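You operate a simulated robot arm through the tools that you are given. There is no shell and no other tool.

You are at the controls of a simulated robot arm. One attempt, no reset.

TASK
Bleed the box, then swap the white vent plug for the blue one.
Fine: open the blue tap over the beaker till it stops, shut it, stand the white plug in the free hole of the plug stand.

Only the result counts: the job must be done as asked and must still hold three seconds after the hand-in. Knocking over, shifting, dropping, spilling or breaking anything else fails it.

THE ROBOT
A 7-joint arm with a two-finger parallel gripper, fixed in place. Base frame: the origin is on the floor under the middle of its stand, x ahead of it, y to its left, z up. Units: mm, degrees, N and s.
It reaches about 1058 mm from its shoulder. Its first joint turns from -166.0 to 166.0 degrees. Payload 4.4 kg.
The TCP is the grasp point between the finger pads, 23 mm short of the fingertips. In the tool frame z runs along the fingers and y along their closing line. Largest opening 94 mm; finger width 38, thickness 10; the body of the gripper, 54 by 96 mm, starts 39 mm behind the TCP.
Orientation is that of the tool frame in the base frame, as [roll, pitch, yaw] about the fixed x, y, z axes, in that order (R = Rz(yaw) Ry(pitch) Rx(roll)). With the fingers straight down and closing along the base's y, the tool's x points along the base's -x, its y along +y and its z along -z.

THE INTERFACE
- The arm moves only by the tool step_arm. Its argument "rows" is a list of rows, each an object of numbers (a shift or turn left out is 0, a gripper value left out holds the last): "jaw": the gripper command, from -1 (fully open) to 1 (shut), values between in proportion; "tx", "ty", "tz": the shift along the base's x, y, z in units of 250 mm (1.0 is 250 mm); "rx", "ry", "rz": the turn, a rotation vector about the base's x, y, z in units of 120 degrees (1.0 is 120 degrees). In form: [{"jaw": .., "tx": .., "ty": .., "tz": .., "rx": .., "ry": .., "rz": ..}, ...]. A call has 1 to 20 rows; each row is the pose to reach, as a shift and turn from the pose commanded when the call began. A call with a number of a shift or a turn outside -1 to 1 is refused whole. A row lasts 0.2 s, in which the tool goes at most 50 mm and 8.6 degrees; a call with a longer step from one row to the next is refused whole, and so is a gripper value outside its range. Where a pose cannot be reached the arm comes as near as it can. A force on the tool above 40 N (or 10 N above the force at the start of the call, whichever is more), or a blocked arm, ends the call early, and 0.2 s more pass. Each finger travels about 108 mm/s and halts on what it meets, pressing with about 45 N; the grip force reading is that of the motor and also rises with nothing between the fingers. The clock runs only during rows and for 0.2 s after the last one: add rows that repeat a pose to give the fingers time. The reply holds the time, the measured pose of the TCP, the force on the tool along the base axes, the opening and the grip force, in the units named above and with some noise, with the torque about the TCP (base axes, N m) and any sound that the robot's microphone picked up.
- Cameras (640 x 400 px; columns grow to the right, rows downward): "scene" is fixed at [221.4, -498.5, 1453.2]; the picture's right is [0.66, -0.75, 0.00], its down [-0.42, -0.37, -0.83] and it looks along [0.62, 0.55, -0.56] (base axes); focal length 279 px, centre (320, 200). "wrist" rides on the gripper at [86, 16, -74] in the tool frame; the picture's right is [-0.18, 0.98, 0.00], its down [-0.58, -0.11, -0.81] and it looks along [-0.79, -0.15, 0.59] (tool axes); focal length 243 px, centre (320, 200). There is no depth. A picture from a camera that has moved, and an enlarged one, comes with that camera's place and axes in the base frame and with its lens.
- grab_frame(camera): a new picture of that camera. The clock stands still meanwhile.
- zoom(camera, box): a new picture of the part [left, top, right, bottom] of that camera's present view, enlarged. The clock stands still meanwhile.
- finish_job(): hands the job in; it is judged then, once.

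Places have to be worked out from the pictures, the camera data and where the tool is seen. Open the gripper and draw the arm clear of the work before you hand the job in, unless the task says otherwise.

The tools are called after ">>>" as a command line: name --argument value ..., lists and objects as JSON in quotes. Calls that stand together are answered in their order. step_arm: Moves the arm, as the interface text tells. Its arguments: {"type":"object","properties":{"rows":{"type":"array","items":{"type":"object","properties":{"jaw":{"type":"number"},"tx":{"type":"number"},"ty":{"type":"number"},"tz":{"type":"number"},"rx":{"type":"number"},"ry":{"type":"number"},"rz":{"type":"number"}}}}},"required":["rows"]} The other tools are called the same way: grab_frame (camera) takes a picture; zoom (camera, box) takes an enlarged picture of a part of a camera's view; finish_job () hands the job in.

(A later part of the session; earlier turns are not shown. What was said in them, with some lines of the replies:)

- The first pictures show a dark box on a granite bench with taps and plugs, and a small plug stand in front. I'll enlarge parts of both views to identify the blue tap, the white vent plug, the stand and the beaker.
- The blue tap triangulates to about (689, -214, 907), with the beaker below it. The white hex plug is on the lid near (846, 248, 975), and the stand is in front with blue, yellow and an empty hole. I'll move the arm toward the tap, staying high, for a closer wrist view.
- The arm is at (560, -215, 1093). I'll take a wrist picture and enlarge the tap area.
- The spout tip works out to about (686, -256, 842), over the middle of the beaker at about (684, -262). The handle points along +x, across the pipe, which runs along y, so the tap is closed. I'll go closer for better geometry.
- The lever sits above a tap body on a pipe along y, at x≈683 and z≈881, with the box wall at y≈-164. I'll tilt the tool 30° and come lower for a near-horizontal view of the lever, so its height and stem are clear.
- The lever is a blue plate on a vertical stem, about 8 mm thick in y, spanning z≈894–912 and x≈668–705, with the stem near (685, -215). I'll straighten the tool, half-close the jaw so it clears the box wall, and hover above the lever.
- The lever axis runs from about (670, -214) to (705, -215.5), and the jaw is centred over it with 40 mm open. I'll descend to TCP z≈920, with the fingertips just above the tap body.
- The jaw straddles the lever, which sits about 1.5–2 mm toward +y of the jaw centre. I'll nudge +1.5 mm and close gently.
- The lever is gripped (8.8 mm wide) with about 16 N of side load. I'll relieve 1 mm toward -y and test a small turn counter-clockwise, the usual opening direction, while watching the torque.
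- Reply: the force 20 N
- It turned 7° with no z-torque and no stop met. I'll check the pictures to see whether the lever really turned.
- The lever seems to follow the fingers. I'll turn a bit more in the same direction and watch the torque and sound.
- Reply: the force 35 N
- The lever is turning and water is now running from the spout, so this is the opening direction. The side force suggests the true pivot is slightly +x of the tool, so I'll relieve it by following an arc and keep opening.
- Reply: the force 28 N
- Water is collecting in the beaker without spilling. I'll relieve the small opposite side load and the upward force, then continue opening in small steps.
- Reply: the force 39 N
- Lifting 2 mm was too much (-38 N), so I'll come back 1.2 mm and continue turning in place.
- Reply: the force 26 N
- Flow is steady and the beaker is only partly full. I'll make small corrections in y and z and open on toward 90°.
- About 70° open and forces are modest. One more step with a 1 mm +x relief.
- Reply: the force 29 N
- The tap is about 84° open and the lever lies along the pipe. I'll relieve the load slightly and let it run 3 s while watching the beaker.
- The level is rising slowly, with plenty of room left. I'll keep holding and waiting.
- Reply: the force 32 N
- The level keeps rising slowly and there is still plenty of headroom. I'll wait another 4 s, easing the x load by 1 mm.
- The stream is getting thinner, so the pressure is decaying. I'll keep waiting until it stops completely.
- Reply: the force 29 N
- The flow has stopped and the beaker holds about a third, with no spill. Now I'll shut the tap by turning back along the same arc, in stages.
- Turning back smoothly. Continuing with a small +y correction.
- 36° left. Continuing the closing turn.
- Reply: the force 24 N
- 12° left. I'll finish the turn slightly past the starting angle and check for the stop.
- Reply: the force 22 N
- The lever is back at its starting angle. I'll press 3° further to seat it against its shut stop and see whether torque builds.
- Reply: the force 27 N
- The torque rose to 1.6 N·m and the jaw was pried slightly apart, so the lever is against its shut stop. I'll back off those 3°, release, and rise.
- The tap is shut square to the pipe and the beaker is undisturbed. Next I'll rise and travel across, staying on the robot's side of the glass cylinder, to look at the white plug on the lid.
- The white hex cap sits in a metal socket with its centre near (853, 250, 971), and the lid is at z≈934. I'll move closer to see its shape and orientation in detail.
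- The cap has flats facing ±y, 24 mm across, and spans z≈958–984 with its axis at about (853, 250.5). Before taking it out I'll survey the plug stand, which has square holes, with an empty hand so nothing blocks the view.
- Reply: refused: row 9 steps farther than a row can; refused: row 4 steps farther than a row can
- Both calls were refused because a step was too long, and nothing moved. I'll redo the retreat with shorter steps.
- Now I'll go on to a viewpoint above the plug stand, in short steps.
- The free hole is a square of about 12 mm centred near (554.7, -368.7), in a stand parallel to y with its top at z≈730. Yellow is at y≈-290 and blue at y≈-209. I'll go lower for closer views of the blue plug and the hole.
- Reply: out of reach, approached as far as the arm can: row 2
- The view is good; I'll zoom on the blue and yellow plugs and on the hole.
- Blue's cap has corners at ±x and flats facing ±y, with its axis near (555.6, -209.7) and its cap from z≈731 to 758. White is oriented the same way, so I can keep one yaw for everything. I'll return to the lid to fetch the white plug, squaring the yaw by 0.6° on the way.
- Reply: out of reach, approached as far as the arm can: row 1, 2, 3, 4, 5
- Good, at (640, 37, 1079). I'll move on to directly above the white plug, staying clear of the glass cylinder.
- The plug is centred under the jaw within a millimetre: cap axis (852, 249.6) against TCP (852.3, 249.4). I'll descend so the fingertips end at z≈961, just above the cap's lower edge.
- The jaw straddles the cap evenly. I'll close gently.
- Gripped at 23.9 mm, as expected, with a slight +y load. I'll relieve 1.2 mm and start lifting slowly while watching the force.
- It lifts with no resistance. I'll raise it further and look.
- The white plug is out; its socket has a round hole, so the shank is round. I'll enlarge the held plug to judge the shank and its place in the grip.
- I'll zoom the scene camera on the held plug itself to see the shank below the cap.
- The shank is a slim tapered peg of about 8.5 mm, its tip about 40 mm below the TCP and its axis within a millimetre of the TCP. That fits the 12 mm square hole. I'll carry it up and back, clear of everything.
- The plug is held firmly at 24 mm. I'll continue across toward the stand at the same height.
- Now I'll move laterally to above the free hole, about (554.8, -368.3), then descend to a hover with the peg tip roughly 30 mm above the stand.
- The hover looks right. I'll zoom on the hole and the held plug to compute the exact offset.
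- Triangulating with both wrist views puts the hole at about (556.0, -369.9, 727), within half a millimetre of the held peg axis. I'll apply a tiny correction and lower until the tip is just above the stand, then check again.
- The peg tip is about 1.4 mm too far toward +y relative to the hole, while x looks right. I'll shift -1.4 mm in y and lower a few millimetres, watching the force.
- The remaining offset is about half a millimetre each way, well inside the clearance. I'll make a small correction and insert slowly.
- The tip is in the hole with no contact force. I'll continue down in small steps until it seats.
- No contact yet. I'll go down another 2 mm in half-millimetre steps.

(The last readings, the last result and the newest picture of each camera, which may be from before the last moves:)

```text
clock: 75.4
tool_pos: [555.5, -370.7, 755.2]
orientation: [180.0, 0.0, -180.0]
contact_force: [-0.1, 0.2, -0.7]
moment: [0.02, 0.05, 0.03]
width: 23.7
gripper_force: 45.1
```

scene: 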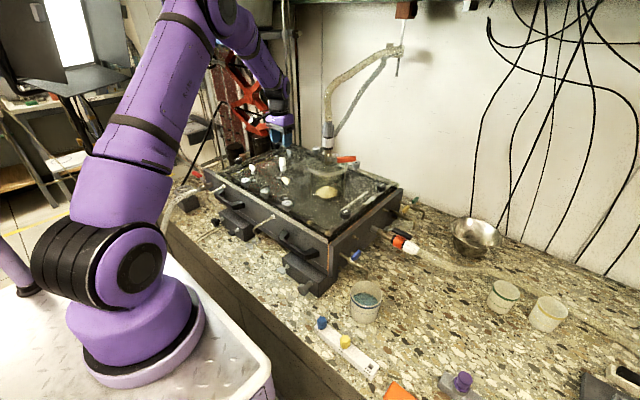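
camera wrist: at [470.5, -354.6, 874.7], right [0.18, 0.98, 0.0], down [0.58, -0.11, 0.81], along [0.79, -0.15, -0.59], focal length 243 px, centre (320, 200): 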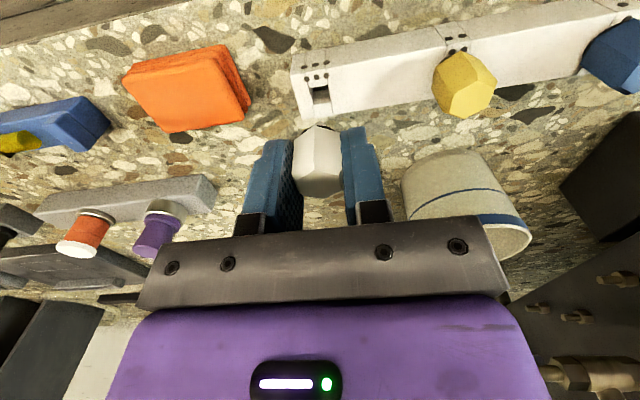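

Still free at z≈755. Another small step down.

>>> step_arm --rows '[{"jaw": 1.0, "tz": -0.003}, {"tz": -0.005}, {"tz": -0.007}, {"tz": -0.007}]'

>>> zoom --camera "wrist" --box '[270, 70, 370, 170]'

>>> zoom --camera "scene" --box '[340, 320, 400, 380]'

```text
clock: 76.4
tool_pos: [555.7, -370.1, 752.9]
orientation: [-179.9, 0.1, 179.9]
contact_force: [2.1, 0.6, 32.7]
moment: [0.06, 0.02, 0.0]
width: 23.7
gripper_force: 44.9
```

```text
4.00 times, centred on (320, 120) of wrist
camera zoom: at [469.5, -354.4, 829.0], right [0.18, 0.98, 0.0], down [0.58, -0.11, 0.81], along [0.79, -0.15, -0.59], focal length 970 px, centre (320, 520)
```

zoom: 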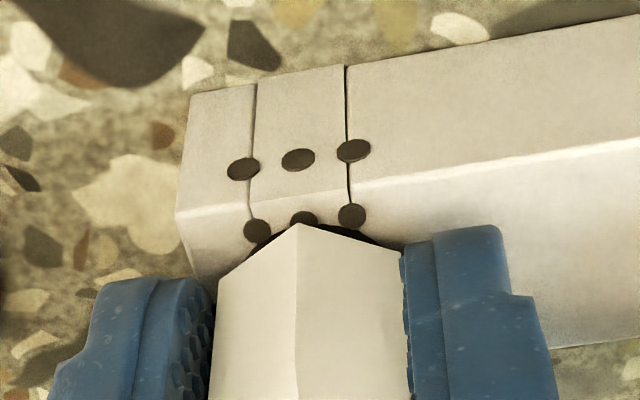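

```text
6.67 times, centred on (370, 350) of scene
camera zoom: at [221.4, -498.5, 1453.2], right [0.66, -0.75, 0.0], down [-0.42, -0.37, -0.83], along [0.62, 0.55, -0.56], focal length 1859 px, centre (-13, -800)
```

zoom: 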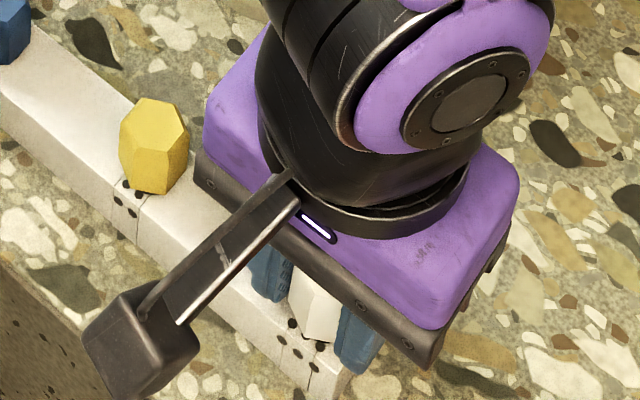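

Contact at 33 N means the plug is seated on the stand. I'll back off 1 mm to unload, open the jaw moderately, and rise straight up.

>>> step_arm --rows '[{"jaw": 1.0, "tz": 0.004}, {"jaw": 1.0, "tz": 0.004}, {"jaw": 0.4, "tz": 0.004}, {"jaw": 0.2, "tz": 0.004}, {"jaw": 0.1, "tz": 0.004}, {"jaw": 0.1, "tz": 0.004}, {"jaw": 0.1, "tz": 0.06}, {"jaw": 0.1, "tz": 0.14}, {"jaw": 0.1, "tz": 0.24}, {"jaw": 0.1, "tz": 0.36}, {"jaw": 0.1, "tz": 0.36}]'

>>> grab_frame --camera "wrist"

>>> zoom --camera "scene" --box '[320, 300, 400, 380]'

```text
clock: 78.8
tool_pos: [556.7, -370.1, 844.9]
orientation: [-180.0, 0.0, -180.0]
contact_force: [1.3, -0.5, 0.1]
moment: [0.03, 0.02, -0.02]
width: 42.3
gripper_force: 0.0
```

```text
taken
camera wrist: at [469.9, -354.6, 919.6], right [0.18, 0.98, 0.0], down [0.58, -0.11, 0.81], along [0.79, -0.15, -0.59], focal length 243 px, centre (320, 200)
```

wrist: 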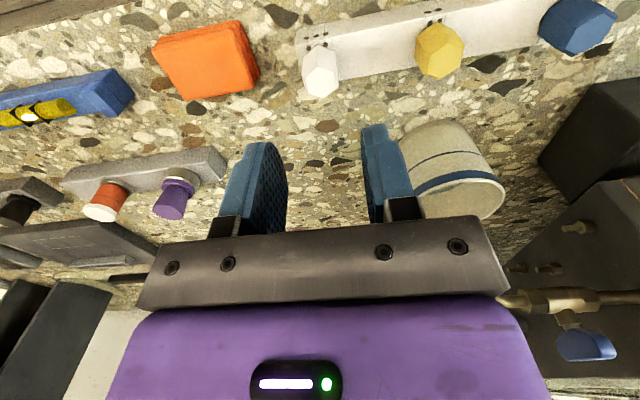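

```text
5.00 times, centred on (360, 340) of scene
camera zoom: at [221.4, -498.5, 1453.2], right [0.66, -0.75, 0.0], down [-0.42, -0.37, -0.83], along [0.62, 0.55, -0.56], focal length 1394 px, centre (120, -500)
```

zoom: 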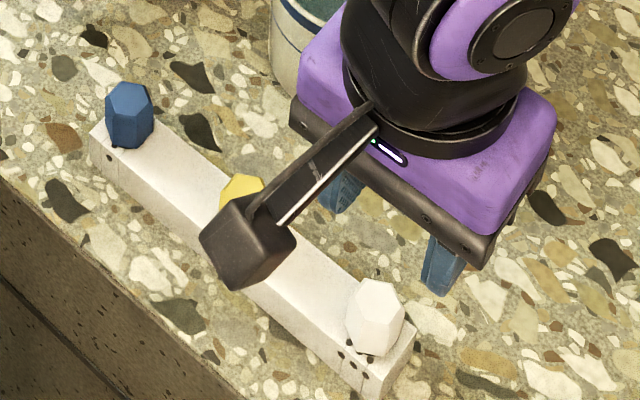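

The white plug stands in the free hole. I'll zoom in to confirm it is upright and level with its neighbours.

>>> zoom --camera "wrist" --box '[290, 10, 480, 110]'

>>> zoom --camera "wrist" --box '[520, 0, 640, 70]'

```text
3.37 times, centred on (385, 60) of wrist
camera zoom: at [469.9, -354.6, 919.6], right [0.18, 0.98, 0.0], down [0.58, -0.11, 0.81], along [0.79, -0.15, -0.59], focal length 817 px, centre (101, 672)
```

zoom: 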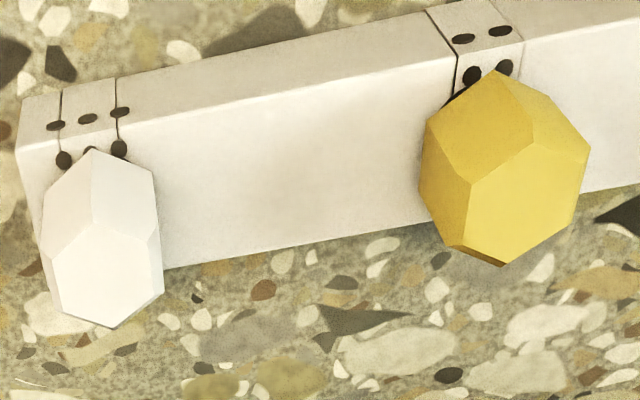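

```text
5.33 times, centred on (580, 35) of wrist
camera zoom: at [469.9, -354.6, 919.6], right [0.18, 0.98, 0.0], down [0.58, -0.11, 0.81], along [0.79, -0.15, -0.59], focal length 1294 px, centre (-1067, 1080)
```

zoom: 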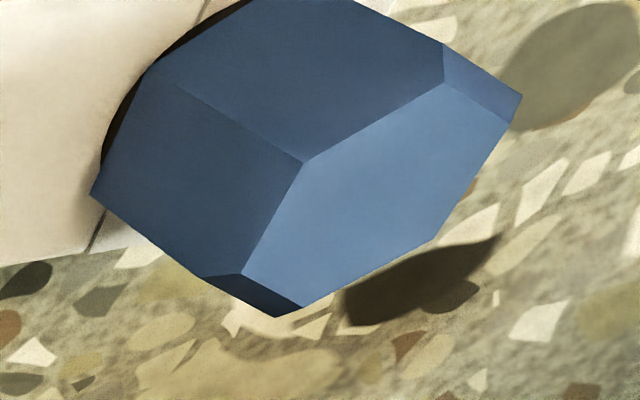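

White is seated upright and matches its neighbours. Now I'll shift along the stand to hover above the blue plug.

>>> step_arm --rows '[{"jaw": 0.0, "ty": 0.12}, {"ty": 0.26}, {"ty": 0.4}, {"ty": 0.54}, {"ty": 0.64}, {"ty": 0.64}, {"ty": 0.64}]'

>>> grab_frame --camera "wrist"

>>> zoom --camera "wrist" --box '[260, 10, 380, 110]'

```text
clock: 80.4
tool_pos: [555.0, -209.2, 843.0]
orientation: [-180.0, 0.0, 180.0]
contact_force: [0.1, -0.4, -0.1]
moment: [0.03, -0.02, -0.05]
width: 47.1
gripper_force: 0.0
```

```text
taken
camera wrist: at [469.1, -192.9, 917.5], right [0.18, 0.98, 0.0], down [0.58, -0.11, 0.81], along [0.79, -0.15, -0.59], focal length 243 px, centre (320, 200)
```

wrist: 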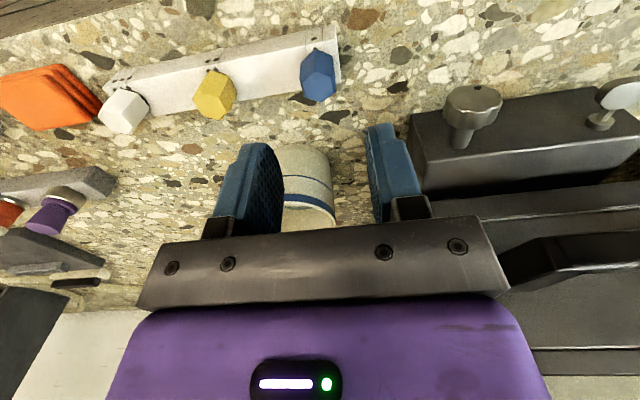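

```text
4.00 times, centred on (320, 60) of wrist
camera zoom: at [469.1, -192.9, 917.5], right [0.18, 0.98, 0.0], down [0.58, -0.11, 0.81], along [0.79, -0.15, -0.59], focal length 970 px, centre (320, 760)
```

zoom: 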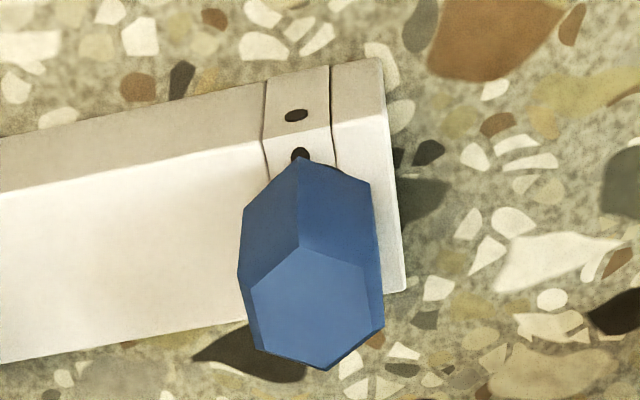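

The blue axis is within 1 mm of the jaw centre. I'll shift -1 mm in y and descend around the cap, fingertips staying about 5 mm above the stand.

>>> step_arm --rows '[{"jaw": 0.0, "ty": -0.004, "tz": -0.1}, {"ty": -0.004, "tz": -0.2}, {"ty": -0.004, "tz": -0.28}, {"ty": -0.004, "tz": -0.33}, {"ty": -0.004, "tz": -0.35}, {"ty": -0.004, "tz": -0.35}]'

>>> grab_frame --camera "wrist"

>>> zoom --camera "scene" --box '[300, 290, 380, 370]'

```text
clock: 81.8
tool_pos: [557.5, -209.9, 755.9]
orientation: [179.9, 0.0, -180.0]
contact_force: [-0.4, -0.1, -0.8]
moment: [-0.01, -0.01, 0.02]
width: 47.2
gripper_force: 0.0
```

```text
taken
camera wrist: at [470.7, -195.8, 830.4], right [0.18, 0.98, 0.0], down [0.58, -0.11, 0.81], along [0.79, -0.15, -0.59], focal length 243 px, centre (320, 200)
```

wrist: 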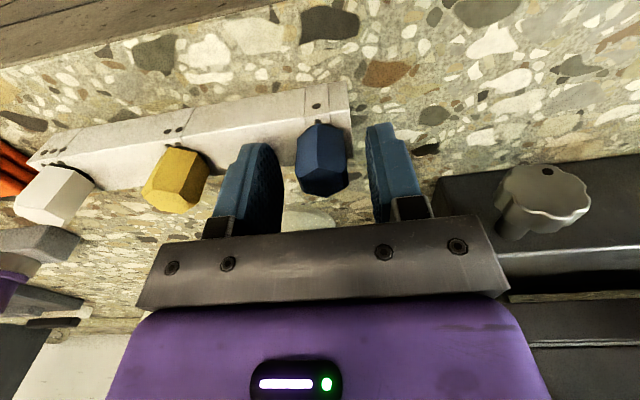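

```text
5.00 times, centred on (340, 330) of scene
camera zoom: at [221.4, -498.5, 1453.2], right [0.66, -0.75, 0.0], down [-0.42, -0.37, -0.83], along [0.62, 0.55, -0.56], focal length 1394 px, centre (220, -450)
```

zoom: 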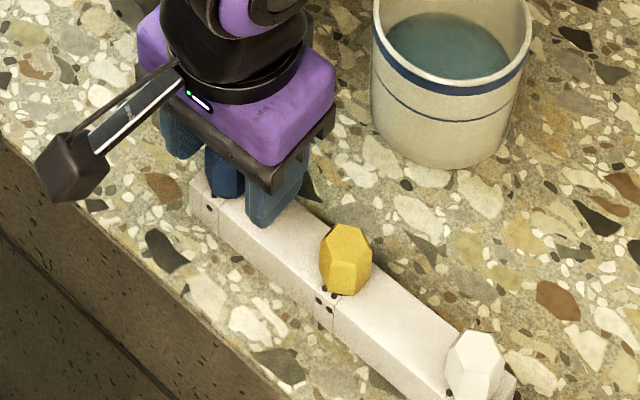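

Blue sits squarely between the fingers. I'll close gently.

>>> step_arm --rows '[{"jaw": 0.25}, {"jaw": 0.38}, {"jaw": 0.46}, {"jaw": 0.55}, {"jaw": 0.7}, {"jaw": 1.0}, {"jaw": 1.0}]'

>>> zoom --camera "wrist" --box '[240, 90, 400, 230]'

```text
clock: 83.4
tool_pos: [556.5, -211.9, 755.6]
orientation: [180.0, -0.1, -180.0]
contact_force: [0.1, -1.1, -0.2]
moment: [-0.05, 0.03, -0.01]
width: 23.6
gripper_force: 45.1
```

```text
2.86 times, centred on (320, 160) of wrist
camera zoom: at [470.7, -195.7, 830.5], right [0.18, 0.98, 0.0], down [0.58, -0.11, 0.81], along [0.79, -0.15, -0.59], focal length 693 px, centre (320, 314)
```

zoom: 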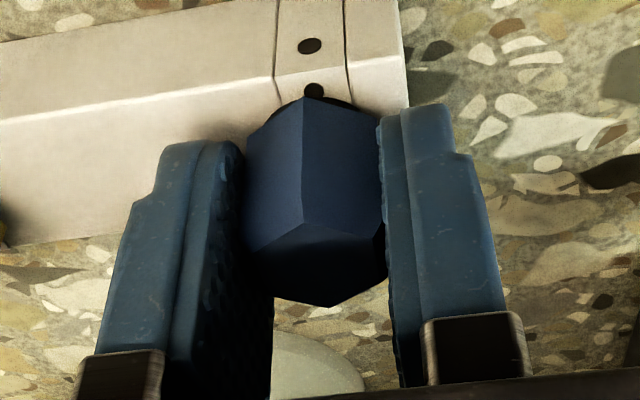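

Blue is gripped (23.6 mm) with almost no side load, and about 2 mm deeper in the jaw than white was. I'll lift it straight up slowly.

>>> step_arm --rows '[{"jaw": 1.0, "tz": 0.008}, {"tz": 0.02}, {"tz": 0.04}, {"tz": 0.07}, {"tz": 0.12}, {"tz": 0.18}, {"tz": 0.28}, {"tz": 0.38}, {"tz": 0.38}]'

>>> zoom --camera "wrist" --box '[240, 60, 400, 200]'

>>> zoom --camera "scene" --box '[300, 270, 400, 380]'

```text
clock: 85.4
tool_pos: [554.3, -211.8, 850.8]
orientation: [180.0, 0.0, 180.0]
contact_force: [0.6, 0.5, -0.7]
moment: [0.03, 0.0, -0.03]
width: 23.7
gripper_force: 44.9
```

```text
2.86 times, centred on (320, 130) of wrist
camera zoom: at [468.5, -196.1, 925.8], right [0.18, 0.98, 0.0], down [0.58, -0.11, 0.81], along [0.79, -0.15, -0.59], focal length 693 px, centre (320, 400)
```

zoom: 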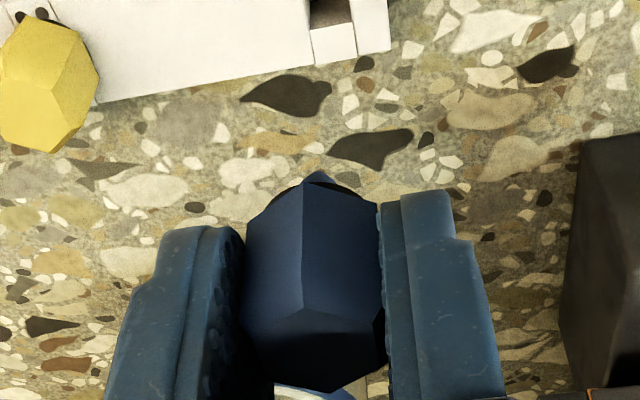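

```text
3.64 times, centred on (350, 325) of scene
camera zoom: at [221.4, -498.5, 1453.2], right [0.66, -0.75, 0.0], down [-0.42, -0.37, -0.83], along [0.62, 0.55, -0.56], focal length 1014 px, centre (211, -254)
```

zoom: 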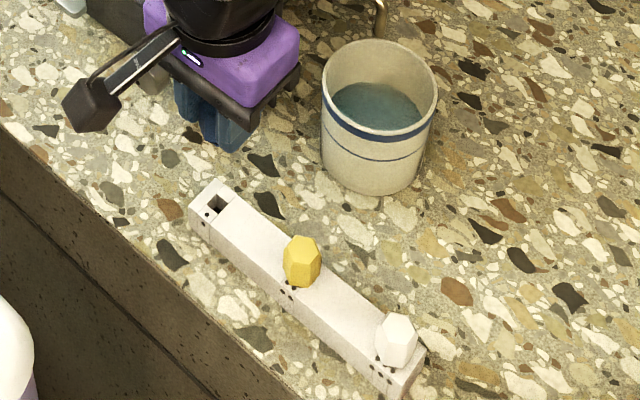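

The blue plug is out and the stand is undisturbed. I'll rise and carry it back toward the lid along the safe route.

>>> step_arm --rows '[{"jaw": 1.0, "tx": 0.03, "tz": 0.16}, {"tx": 0.06, "tz": 0.34}, {"tx": 0.1, "tz": 0.52}, {"tx": 0.14, "tz": 0.7}, {"tx": 0.18, "tz": 0.87}, {"tx": 0.24, "ty": 0.06, "tz": 1.0}, {"tx": 0.3, "ty": 0.22, "tz": 1.0}, {"tx": 0.34, "ty": 0.4, "tz": 1.0}, {"tx": 0.34, "ty": 0.58, "tz": 1.0}, {"tx": 0.34, "ty": 0.76, "tz": 1.0}, {"tx": 0.34, "ty": 0.92, "tz": 1.0}]'

```text
clock: 87.8
tool_pos: [640.1, 19.2, 1101.2]
orientation: [180.0, 0.0, 179.9]
contact_force: [-0.1, -0.7, 0.8]
moment: [0.02, 0.02, 0.01]
width: 23.7
gripper_force: 44.6
```

On course at (640, 19, 1101). Next I'll move to a hover above the vent socket, by the same clear path as before.

>>> step_arm --rows '[{"jaw": 1.0, "ty": 0.1, "tz": 0.12}, {"ty": 0.26, "tz": 0.2}, {"ty": 0.44, "tz": 0.2}, {"ty": 0.62, "tz": 0.2}, {"tx": 0.06, "ty": 0.78, "tz": 0.2}, {"tx": 0.18, "ty": 0.9, "tz": 0.2}, {"tx": 0.34, "ty": 0.927, "tz": 0.16}, {"tx": 0.5, "ty": 0.927, "tz": 0.1}, {"tx": 0.66, "ty": 0.927, "tz": 0.04}, {"tx": 0.8, "ty": 0.927, "tz": -0.04}, {"tx": 0.8456, "ty": 0.927, "tz": -0.141}, {"tx": 0.8456, "ty": 0.927, "tz": -0.141}, {"tx": 0.8456, "ty": 0.927, "tz": -0.141}]'

>>> zoom --camera "wrist" --box '[250, 30, 390, 170]'

>>> zoom --camera "scene" --box '[256, 125, 306, 175]'

```text
clock: 90.6
tool_pos: [853.2, 251.0, 1064.8]
orientation: [-179.9, 0.0, 180.0]
contact_force: [0.1, 0.2, -0.9]
moment: [0.01, 0.01, -0.04]
width: 23.7
gripper_force: 45.1
```

```text
2.86 times, centred on (320, 100) of wrist
camera zoom: at [767.6, 265.8, 1140.4], right [0.18, 0.98, 0.0], down [0.58, -0.11, 0.81], along [0.79, -0.15, -0.59], focal length 693 px, centre (320, 486)
```

zoom: 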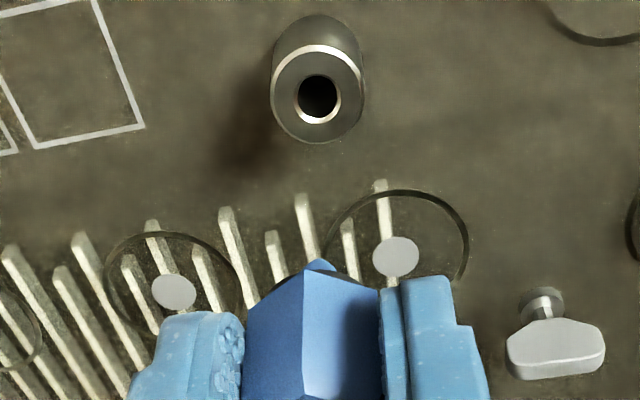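

```text
8.00 times, centred on (281, 150) of scene
camera zoom: at [221.4, -498.5, 1453.2], right [0.66, -0.75, 0.0], down [-0.42, -0.37, -0.83], along [0.62, 0.55, -0.56], focal length 2230 px, centre (632, 600)
```

zoom: 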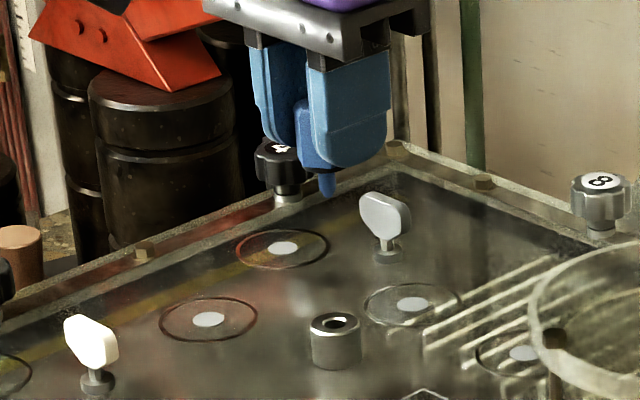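

The socket's hole is about 10.4 mm with a chamfer, against an 8.5 mm shank. I'll descend to about 8 mm above the socket and compare tip and hole at close range.

>>> step_arm --rows '[{"jaw": 1.0, "tz": -0.08}, {"tz": -0.16}, {"tz": -0.21}, {"tz": -0.236}, {"tz": -0.236}]'

>>> zoom --camera "wrist" --box '[270, 70, 370, 170]'

>>> zoom --camera "scene" --box '[262, 140, 298, 176]'

```text
clock: 91.8
tool_pos: [852.3, 250.3, 1006.4]
orientation: [-180.0, 0.0, 179.9]
contact_force: [0.4, -0.1, 0.7]
moment: [-0.01, 0.03, -0.02]
width: 23.9
gripper_force: 45.1
```

```text
4.00 times, centred on (320, 120) of wrist
camera zoom: at [766.4, 265.6, 1081.6], right [0.18, 0.98, 0.0], down [0.58, -0.11, 0.81], along [0.79, -0.15, -0.59], focal length 970 px, centre (320, 520)
```

zoom: 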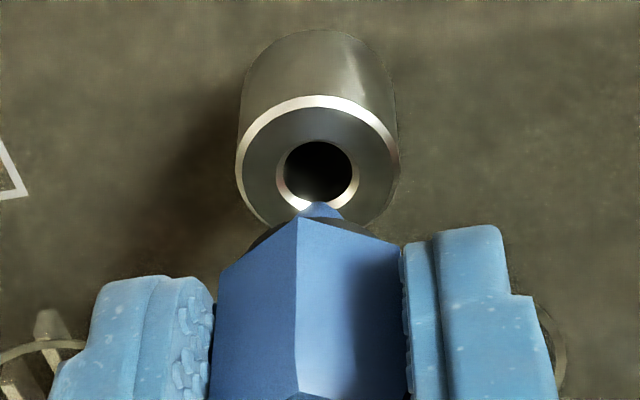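

```text
11.11 times, centred on (280, 158) of scene
camera zoom: at [221.4, -498.5, 1453.2], right [0.66, -0.75, 0.0], down [-0.42, -0.37, -0.83], along [0.62, 0.55, -0.56], focal length 3098 px, centre (764, 667)
```

zoom: 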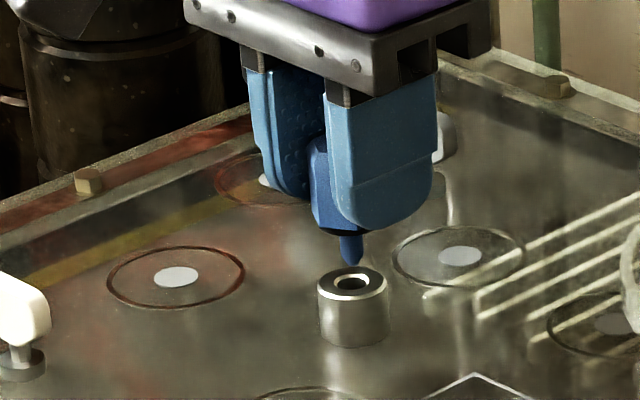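

Both views show the tip nearly over the hole. I'll zoom further to measure the remaining offset precisely.

>>> zoom --camera "scene" --box '[276, 150, 290, 164]'

>>> zoom --camera "wrist" --box '[300, 85, 345, 130]'

```text
16.00 times, centred on (283, 157) of scene
camera zoom: at [221.4, -498.5, 1453.2], right [0.66, -0.75, 0.0], down [-0.42, -0.37, -0.83], along [0.62, 0.55, -0.56], focal length 4461 px, centre (912, 888)
```

zoom: 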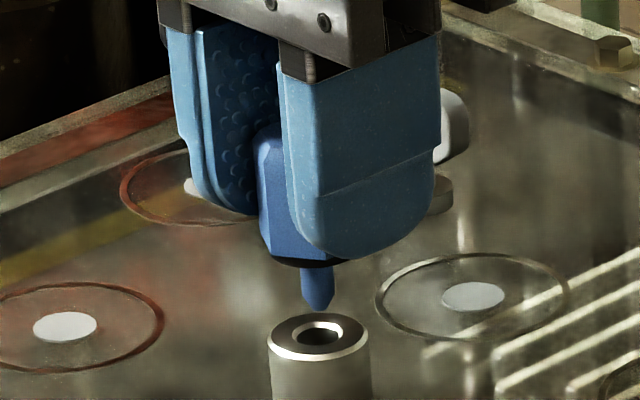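

```text
8.89 times, centred on (322, 108) of wrist
camera zoom: at [766.4, 265.6, 1081.6], right [0.18, 0.98, 0.0], down [0.58, -0.11, 0.81], along [0.79, -0.15, -0.59], focal length 2157 px, centre (298, 1022)
```

zoom: 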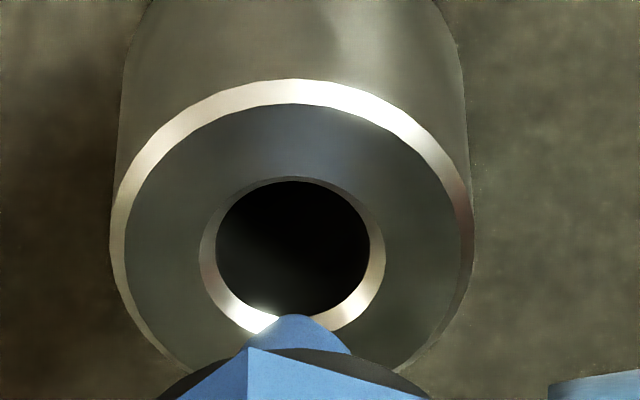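

Combining the lateral offsets seen by both cameras, the peg must move about 1.6 mm in -x and almost nothing in y. I'll apply that and re-check.

>>> step_arm --rows '[{"jaw": 1.0, "tx": -0.004}, {"tx": -0.0066}, {"tx": -0.0066}, {"tx": -0.0066}]'

>>> zoom --camera "scene" --box '[276, 150, 290, 164]'

>>> zoom --camera "wrist" --box '[300, 85, 345, 130]'

```text
clock: 92.8
tool_pos: [851.7, 250.0, 1006.4]
orientation: [-180.0, -0.1, 180.0]
contact_force: [0.1, -0.1, 0.0]
moment: [0.01, -0.03, -0.02]
width: 23.7
gripper_force: 45.0
```

```text
16.00 times, centred on (283, 157) of scene
camera zoom: at [221.4, -498.5, 1453.2], right [0.66, -0.75, 0.0], down [-0.42, -0.37, -0.83], along [0.62, 0.55, -0.56], focal length 4461 px, centre (912, 888)
```

zoom: 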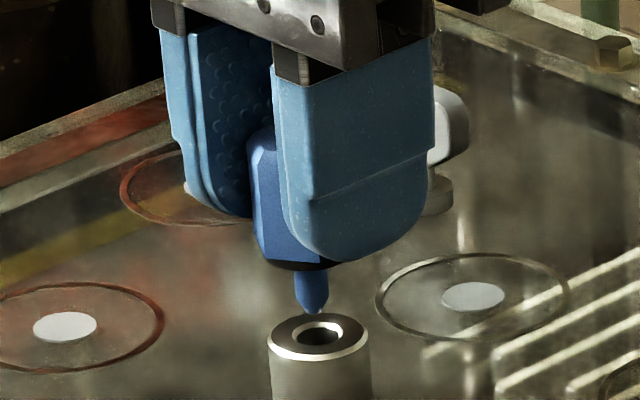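

```text
8.89 times, centred on (322, 108) of wrist
camera zoom: at [764.7, 265.9, 1081.5], right [0.18, 0.98, 0.0], down [0.58, -0.11, 0.81], along [0.79, -0.15, -0.59], focal length 2157 px, centre (298, 1022)
```

zoom: 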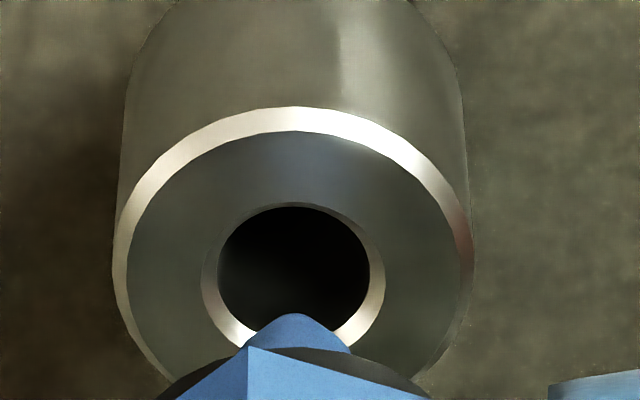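

The move was about 2 mm, so the remaining correction is about +0.4 mm in x and -0.35 mm in y. I'll apply it and lower the tip into the mouth of the socket, watching the force.

>>> step_arm --rows '[{"jaw": 1.0, "tx": 0.0016, "ty": -0.0014}, {"tx": 0.0016, "ty": -0.0014}, {"tx": 0.0016, "ty": -0.0014, "tz": -0.012}, {"tx": 0.0016, "ty": -0.0014, "tz": -0.024}, {"tx": 0.0016, "ty": -0.0014, "tz": -0.034}, {"tx": 0.0016, "ty": -0.0014, "tz": -0.034}]'

>>> zoom --camera "scene" --box '[276, 150, 290, 164]'

>>> zoom --camera "wrist" --box '[300, 85, 345, 130]'

```text
clock: 94.2
tool_pos: [850.7, 250.3, 998.7]
orientation: [179.9, 0.0, -180.0]
contact_force: [0.7, 0.8, 0.1]
moment: [-0.02, 0.0, -0.01]
width: 23.6
gripper_force: 45.0
```

```text
16.00 times, centred on (283, 157) of scene
camera zoom: at [221.4, -498.5, 1453.2], right [0.66, -0.75, 0.0], down [-0.42, -0.37, -0.83], along [0.62, 0.55, -0.56], focal length 4461 px, centre (912, 888)
```

zoom: 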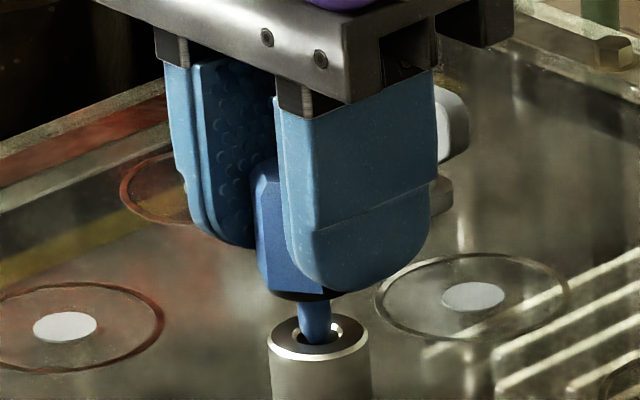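

```text
8.89 times, centred on (322, 108) of wrist
camera zoom: at [764.8, 266.0, 1073.4], right [0.18, 0.98, 0.0], down [0.58, -0.11, 0.81], along [0.79, -0.15, -0.59], focal length 2157 px, centre (298, 1022)
```

zoom: 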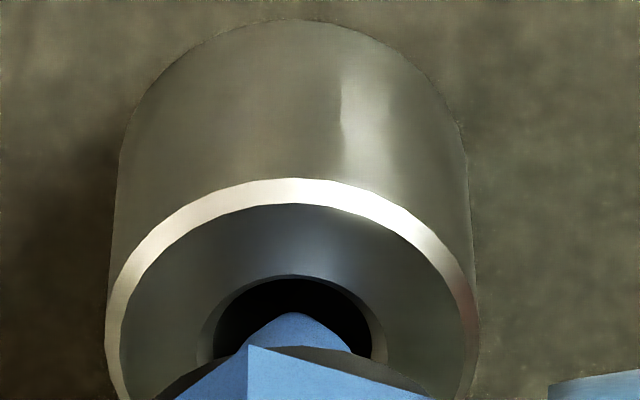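

The tip is inside the mouth with no contact. A final nudge of (+0.25, -0.45) mm, and I'll continue downward in small steps.

>>> step_arm --rows '[{"jaw": 1.0, "tx": 0.001, "ty": -0.0018}, {"tx": 0.001, "ty": -0.0018, "tz": -0.006}, {"tx": 0.001, "ty": -0.0018, "tz": -0.014}, {"tx": 0.001, "ty": -0.0018, "tz": -0.022}, {"tx": 0.001, "ty": -0.0018, "tz": -0.03}, {"tx": 0.001, "ty": -0.0018, "tz": -0.03}]'

>>> zoom --camera "scene" --box '[276, 150, 290, 164]'

```text
clock: 95.6
tool_pos: [851.4, 250.0, 991.3]
orientation: [-180.0, 0.0, -180.0]
contact_force: [-0.2, 0.2, 1.3]
moment: [0.02, -0.01, 0.03]
width: 23.8
gripper_force: 45.2
```

```text
16.00 times, centred on (283, 157) of scene
camera zoom: at [221.4, -498.5, 1453.2], right [0.66, -0.75, 0.0], down [-0.42, -0.37, -0.83], along [0.62, 0.55, -0.56], focal length 4461 px, centre (912, 888)
```

zoom: 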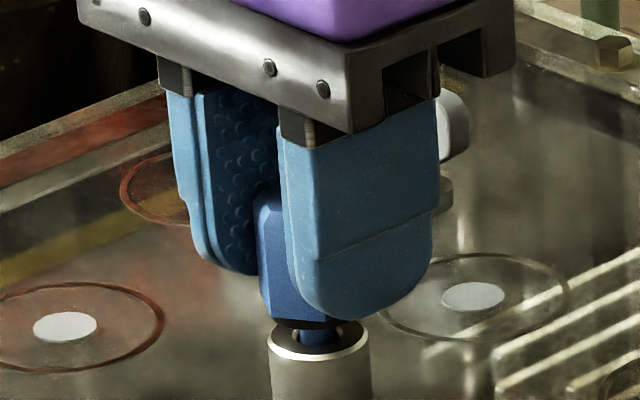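

The shank is sliding in freely. I'll continue down another 5 mm, gently.

>>> step_arm --rows '[{"jaw": 1.0, "tz": -0.006}, {"tz": -0.012}, {"tz": -0.017}, {"tz": -0.02}, {"tz": -0.02}]'

```text
clock: 96.8
tool_pos: [850.5, 250.0, 986.9]
orientation: [-180.0, 0.0, 179.9]
contact_force: [-1.8, -1.3, 5.2]
moment: [-0.08, 0.05, -0.01]
width: 23.6
gripper_force: 45.0
```

First light contact (5 N) at z≈987. I'll continue in half-millimetre steps to seat it.

>>> step_arm --rows '[{"jaw": 1.0, "tz": -0.002}, {"tz": -0.004}, {"tz": -0.004}]'

>>> zoom --camera "scene" --box '[276, 150, 290, 164]'

>>> zoom --camera "wrist" --box '[270, 70, 370, 170]'

```text
clock: 97.6
tool_pos: [850.0, 248.8, 985.4]
orientation: [-180.0, 0.2, 180.0]
contact_force: [-1.0, -0.9, 14.7]
moment: [0.07, 0.02, -0.03]
width: 23.9
gripper_force: 45.0
```

```text
16.00 times, centred on (283, 157) of scene
camera zoom: at [221.4, -498.5, 1453.2], right [0.66, -0.75, 0.0], down [-0.42, -0.37, -0.83], along [0.62, 0.55, -0.56], focal length 4461 px, centre (912, 888)
```

zoom: 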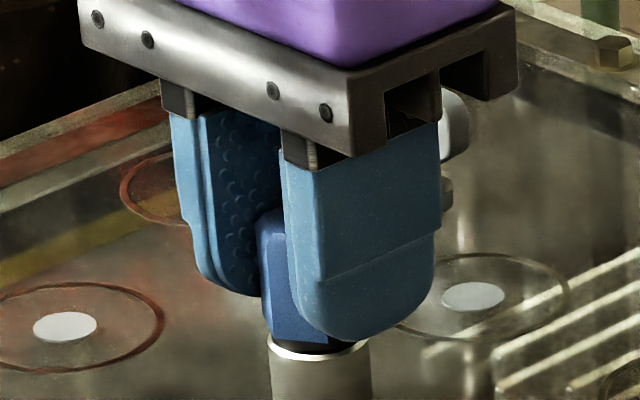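

```text
4.00 times, centred on (320, 120) of wrist
camera zoom: at [764.5, 265.3, 1060.7], right [0.18, 0.98, 0.0], down [0.58, -0.11, 0.81], along [0.79, -0.15, -0.59], focal length 970 px, centre (320, 520)
```

zoom: 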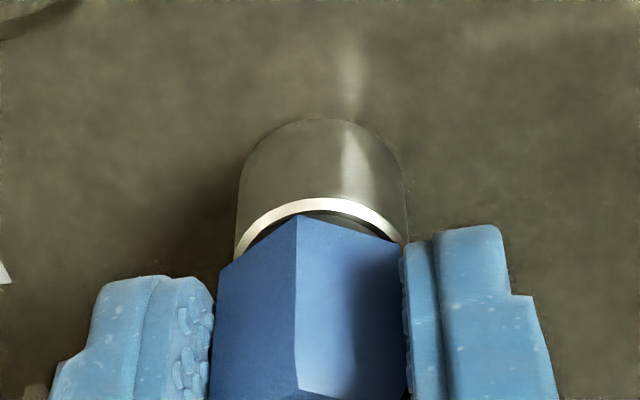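

It looks seated: the cap is as close to the ring as white was. I'll press another half-millimetre to confirm a firm stop.

>>> step_arm --rows '[{"jaw": 1.0, "tz": -0.002}, {"tz": -0.003}, {"tz": -0.003}]'

```text
clock: 98.4
tool_pos: [851.0, 248.7, 985.5]
orientation: [-180.0, 0.1, -180.0]
contact_force: [-4.0, -3.3, 26.3]
moment: [-0.12, 0.12, -0.01]
width: 23.7
gripper_force: 44.5
```

Firm contact at 26 N, at the height expected from the white plug's seating. I'll unload about 1 mm, open the jaw, and rise straight up.

>>> step_arm --rows '[{"jaw": 1.0, "tz": 0.004}, {"jaw": 1.0, "tz": 0.005}, {"jaw": 0.4, "tz": 0.005}, {"jaw": 0.2, "tz": 0.005}, {"jaw": 0.0, "tz": 0.005}, {"jaw": -0.05, "tz": 0.005}, {"jaw": -0.05, "tz": 0.06}, {"jaw": -0.05, "tz": 0.14}, {"jaw": -0.05, "tz": 0.24}, {"jaw": -0.05, "tz": 0.34}, {"jaw": -0.05, "tz": 0.34}]'

>>> zoom --camera "wrist" --box '[260, 10, 380, 130]'

>>> zoom --camera "scene" --box '[245, 120, 325, 190]'

```text
clock: 100.8
tool_pos: [852.0, 250.1, 1069.8]
orientation: [-179.9, 0.0, 180.0]
contact_force: [0.2, -0.2, -0.6]
moment: [-0.05, 0.04, -0.01]
width: 49.6
gripper_force: 0.2
```

```text
3.33 times, centred on (320, 70) of wrist
camera zoom: at [765.8, 265.2, 1144.9], right [0.18, 0.98, 0.0], down [0.58, -0.11, 0.81], along [0.79, -0.15, -0.59], focal length 809 px, centre (320, 633)
```

zoom: 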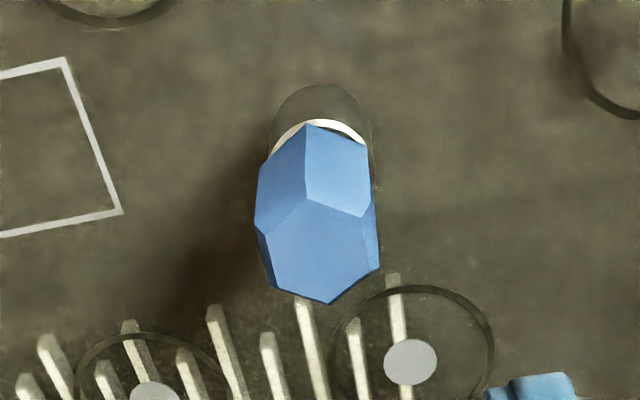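

```text
5.71 times, centred on (285, 155) of scene
camera zoom: at [221.4, -498.5, 1453.2], right [0.66, -0.75, 0.0], down [-0.42, -0.37, -0.83], along [0.62, 0.55, -0.56], focal length 1593 px, centre (520, 457)
```

zoom: 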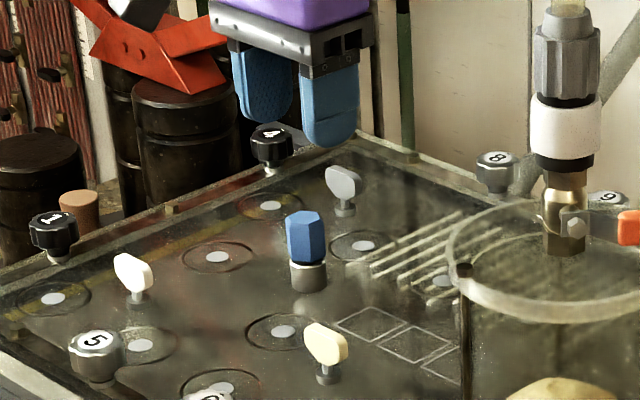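

Blue sits upright in the vent. I'll compare it with the original white seating using the same scene crop as before, and check the stand, tap and beaker.

>>> zoom --camera "scene" --box '[230, 140, 330, 203]'

>>> zoom --camera "scene" --box '[300, 230, 420, 390]'

```text
6.35 times, centred on (280, 172) of scene
camera zoom: at [221.4, -498.5, 1453.2], right [0.66, -0.75, 0.0], down [-0.42, -0.37, -0.83], along [0.62, 0.55, -0.56], focal length 1770 px, centre (574, 381)
```

zoom: 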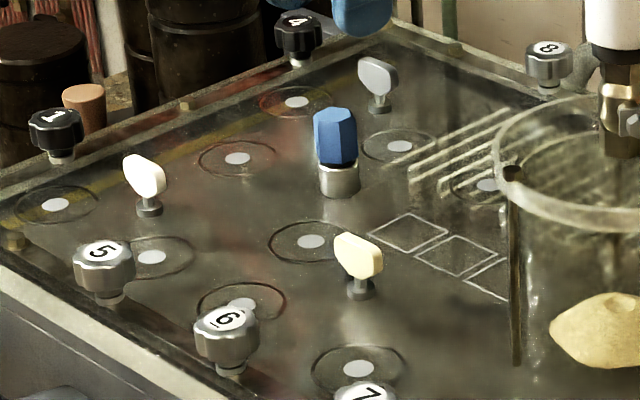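

```text
2.50 times, centred on (360, 310) of scene
camera zoom: at [221.4, -498.5, 1453.2], right [0.66, -0.75, 0.0], down [-0.42, -0.37, -0.83], along [0.62, 0.55, -0.56], focal length 697 px, centre (220, -75)
```

zoom: 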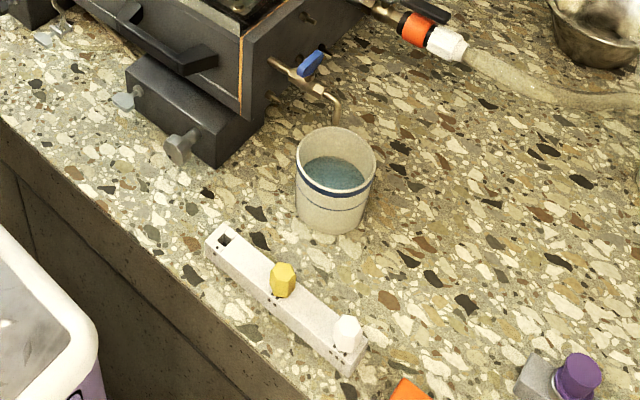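

Blue is seated exactly where white was, white stands in the free hole, the tap is shut, and the beaker is in place. Now I'll open the gripper and draw the arm back clear.

>>> step_arm --rows '[{"jaw": -0.05, "tz": 0.16}, {"jaw": -0.3, "tz": 0.32}, {"jaw": -1, "tx": -0.1, "tz": 0.44}, {"tx": -0.26, "tz": 0.5}, {"tx": -0.42, "ty": -0.02, "tz": 0.54}, {"tx": -0.58, "ty": -0.08, "tz": 0.58}, {"tx": -0.74, "ty": -0.16, "tz": 0.62}, {"tx": -0.88, "ty": -0.26, "tz": 0.64}, {"tx": -0.9, "ty": -0.42, "tz": 0.64}, {"tx": -0.9, "ty": -0.6, "tz": 0.64}, {"tx": -0.9, "ty": -0.78, "tz": 0.64}, {"tx": -0.9, "ty": -0.92, "tz": 0.64}, {"tx": -0.9, "ty": -0.92, "tz": 0.64}]'

>>> grab_frame --camera "scene"

>>> grab_frame --camera "wrist"

>>> zoom --camera "scene" --box '[330, 225, 410, 330]'

```text
clock: 103.6
tool_pos: [626.3, 20.4, 1230.3]
orientation: [179.9, 0.0, 179.9]
contact_force: [-0.8, 0.7, -0.1]
moment: [-0.04, 0.0, 0.01]
width: 94.3
gripper_force: 0.1
```

```text
taken
```

scene: 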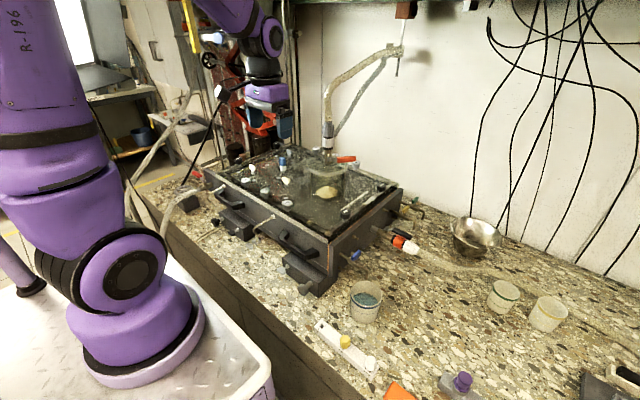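

```text
taken
camera wrist: at [541.0, 36.3, 1305.1], right [0.18, 0.98, 0.0], down [0.58, -0.11, 0.81], along [0.79, -0.15, -0.59], focal length 243 px, centre (320, 200)
```

wrist: 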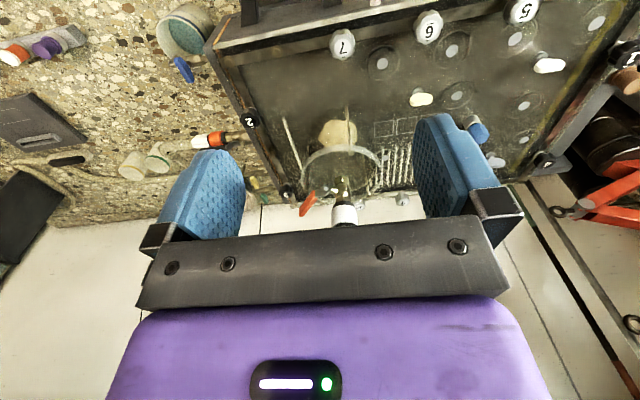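

```text
3.81 times, centred on (370, 278) of scene
camera zoom: at [221.4, -498.5, 1453.2], right [0.66, -0.75, 0.0], down [-0.42, -0.37, -0.83], along [0.62, 0.55, -0.56], focal length 1062 px, centre (130, -95)
```

zoom: 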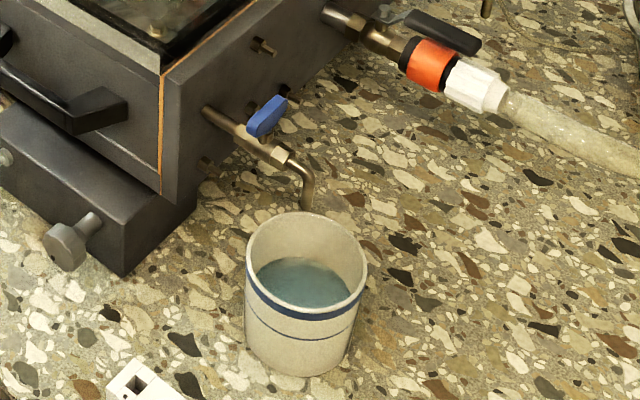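

Everything checks out. The tap is shut with no drip, the water is in the beaker, blue is in the vent, white is in the formerly free hole, and the arm is clear with the gripper open. I'm handing the job in.

>>> finish_job

```text
The job is handed in.
```

The box is bled and the plugs are swapped; I've handed the job in, but no verdict came back.

- **Bleed:** I opened the blue tap until the flow into the beaker stopped. I then turned it back against its shut stop. The final pictures show no drip and no spill, and the beaker has not moved.
- **White plug:** It stands upright in the hole of the plug stand that was free, pressed down until it seated.
- **Blue plug:** It is in the vent socket at the same height the white one had, seated with about 26 N of pressing force.
- **Arm:** The gripper is open and the arm is back near its starting position, clear of the work.

I saw nothing else knocked, shifted or spilled in the final pictures.
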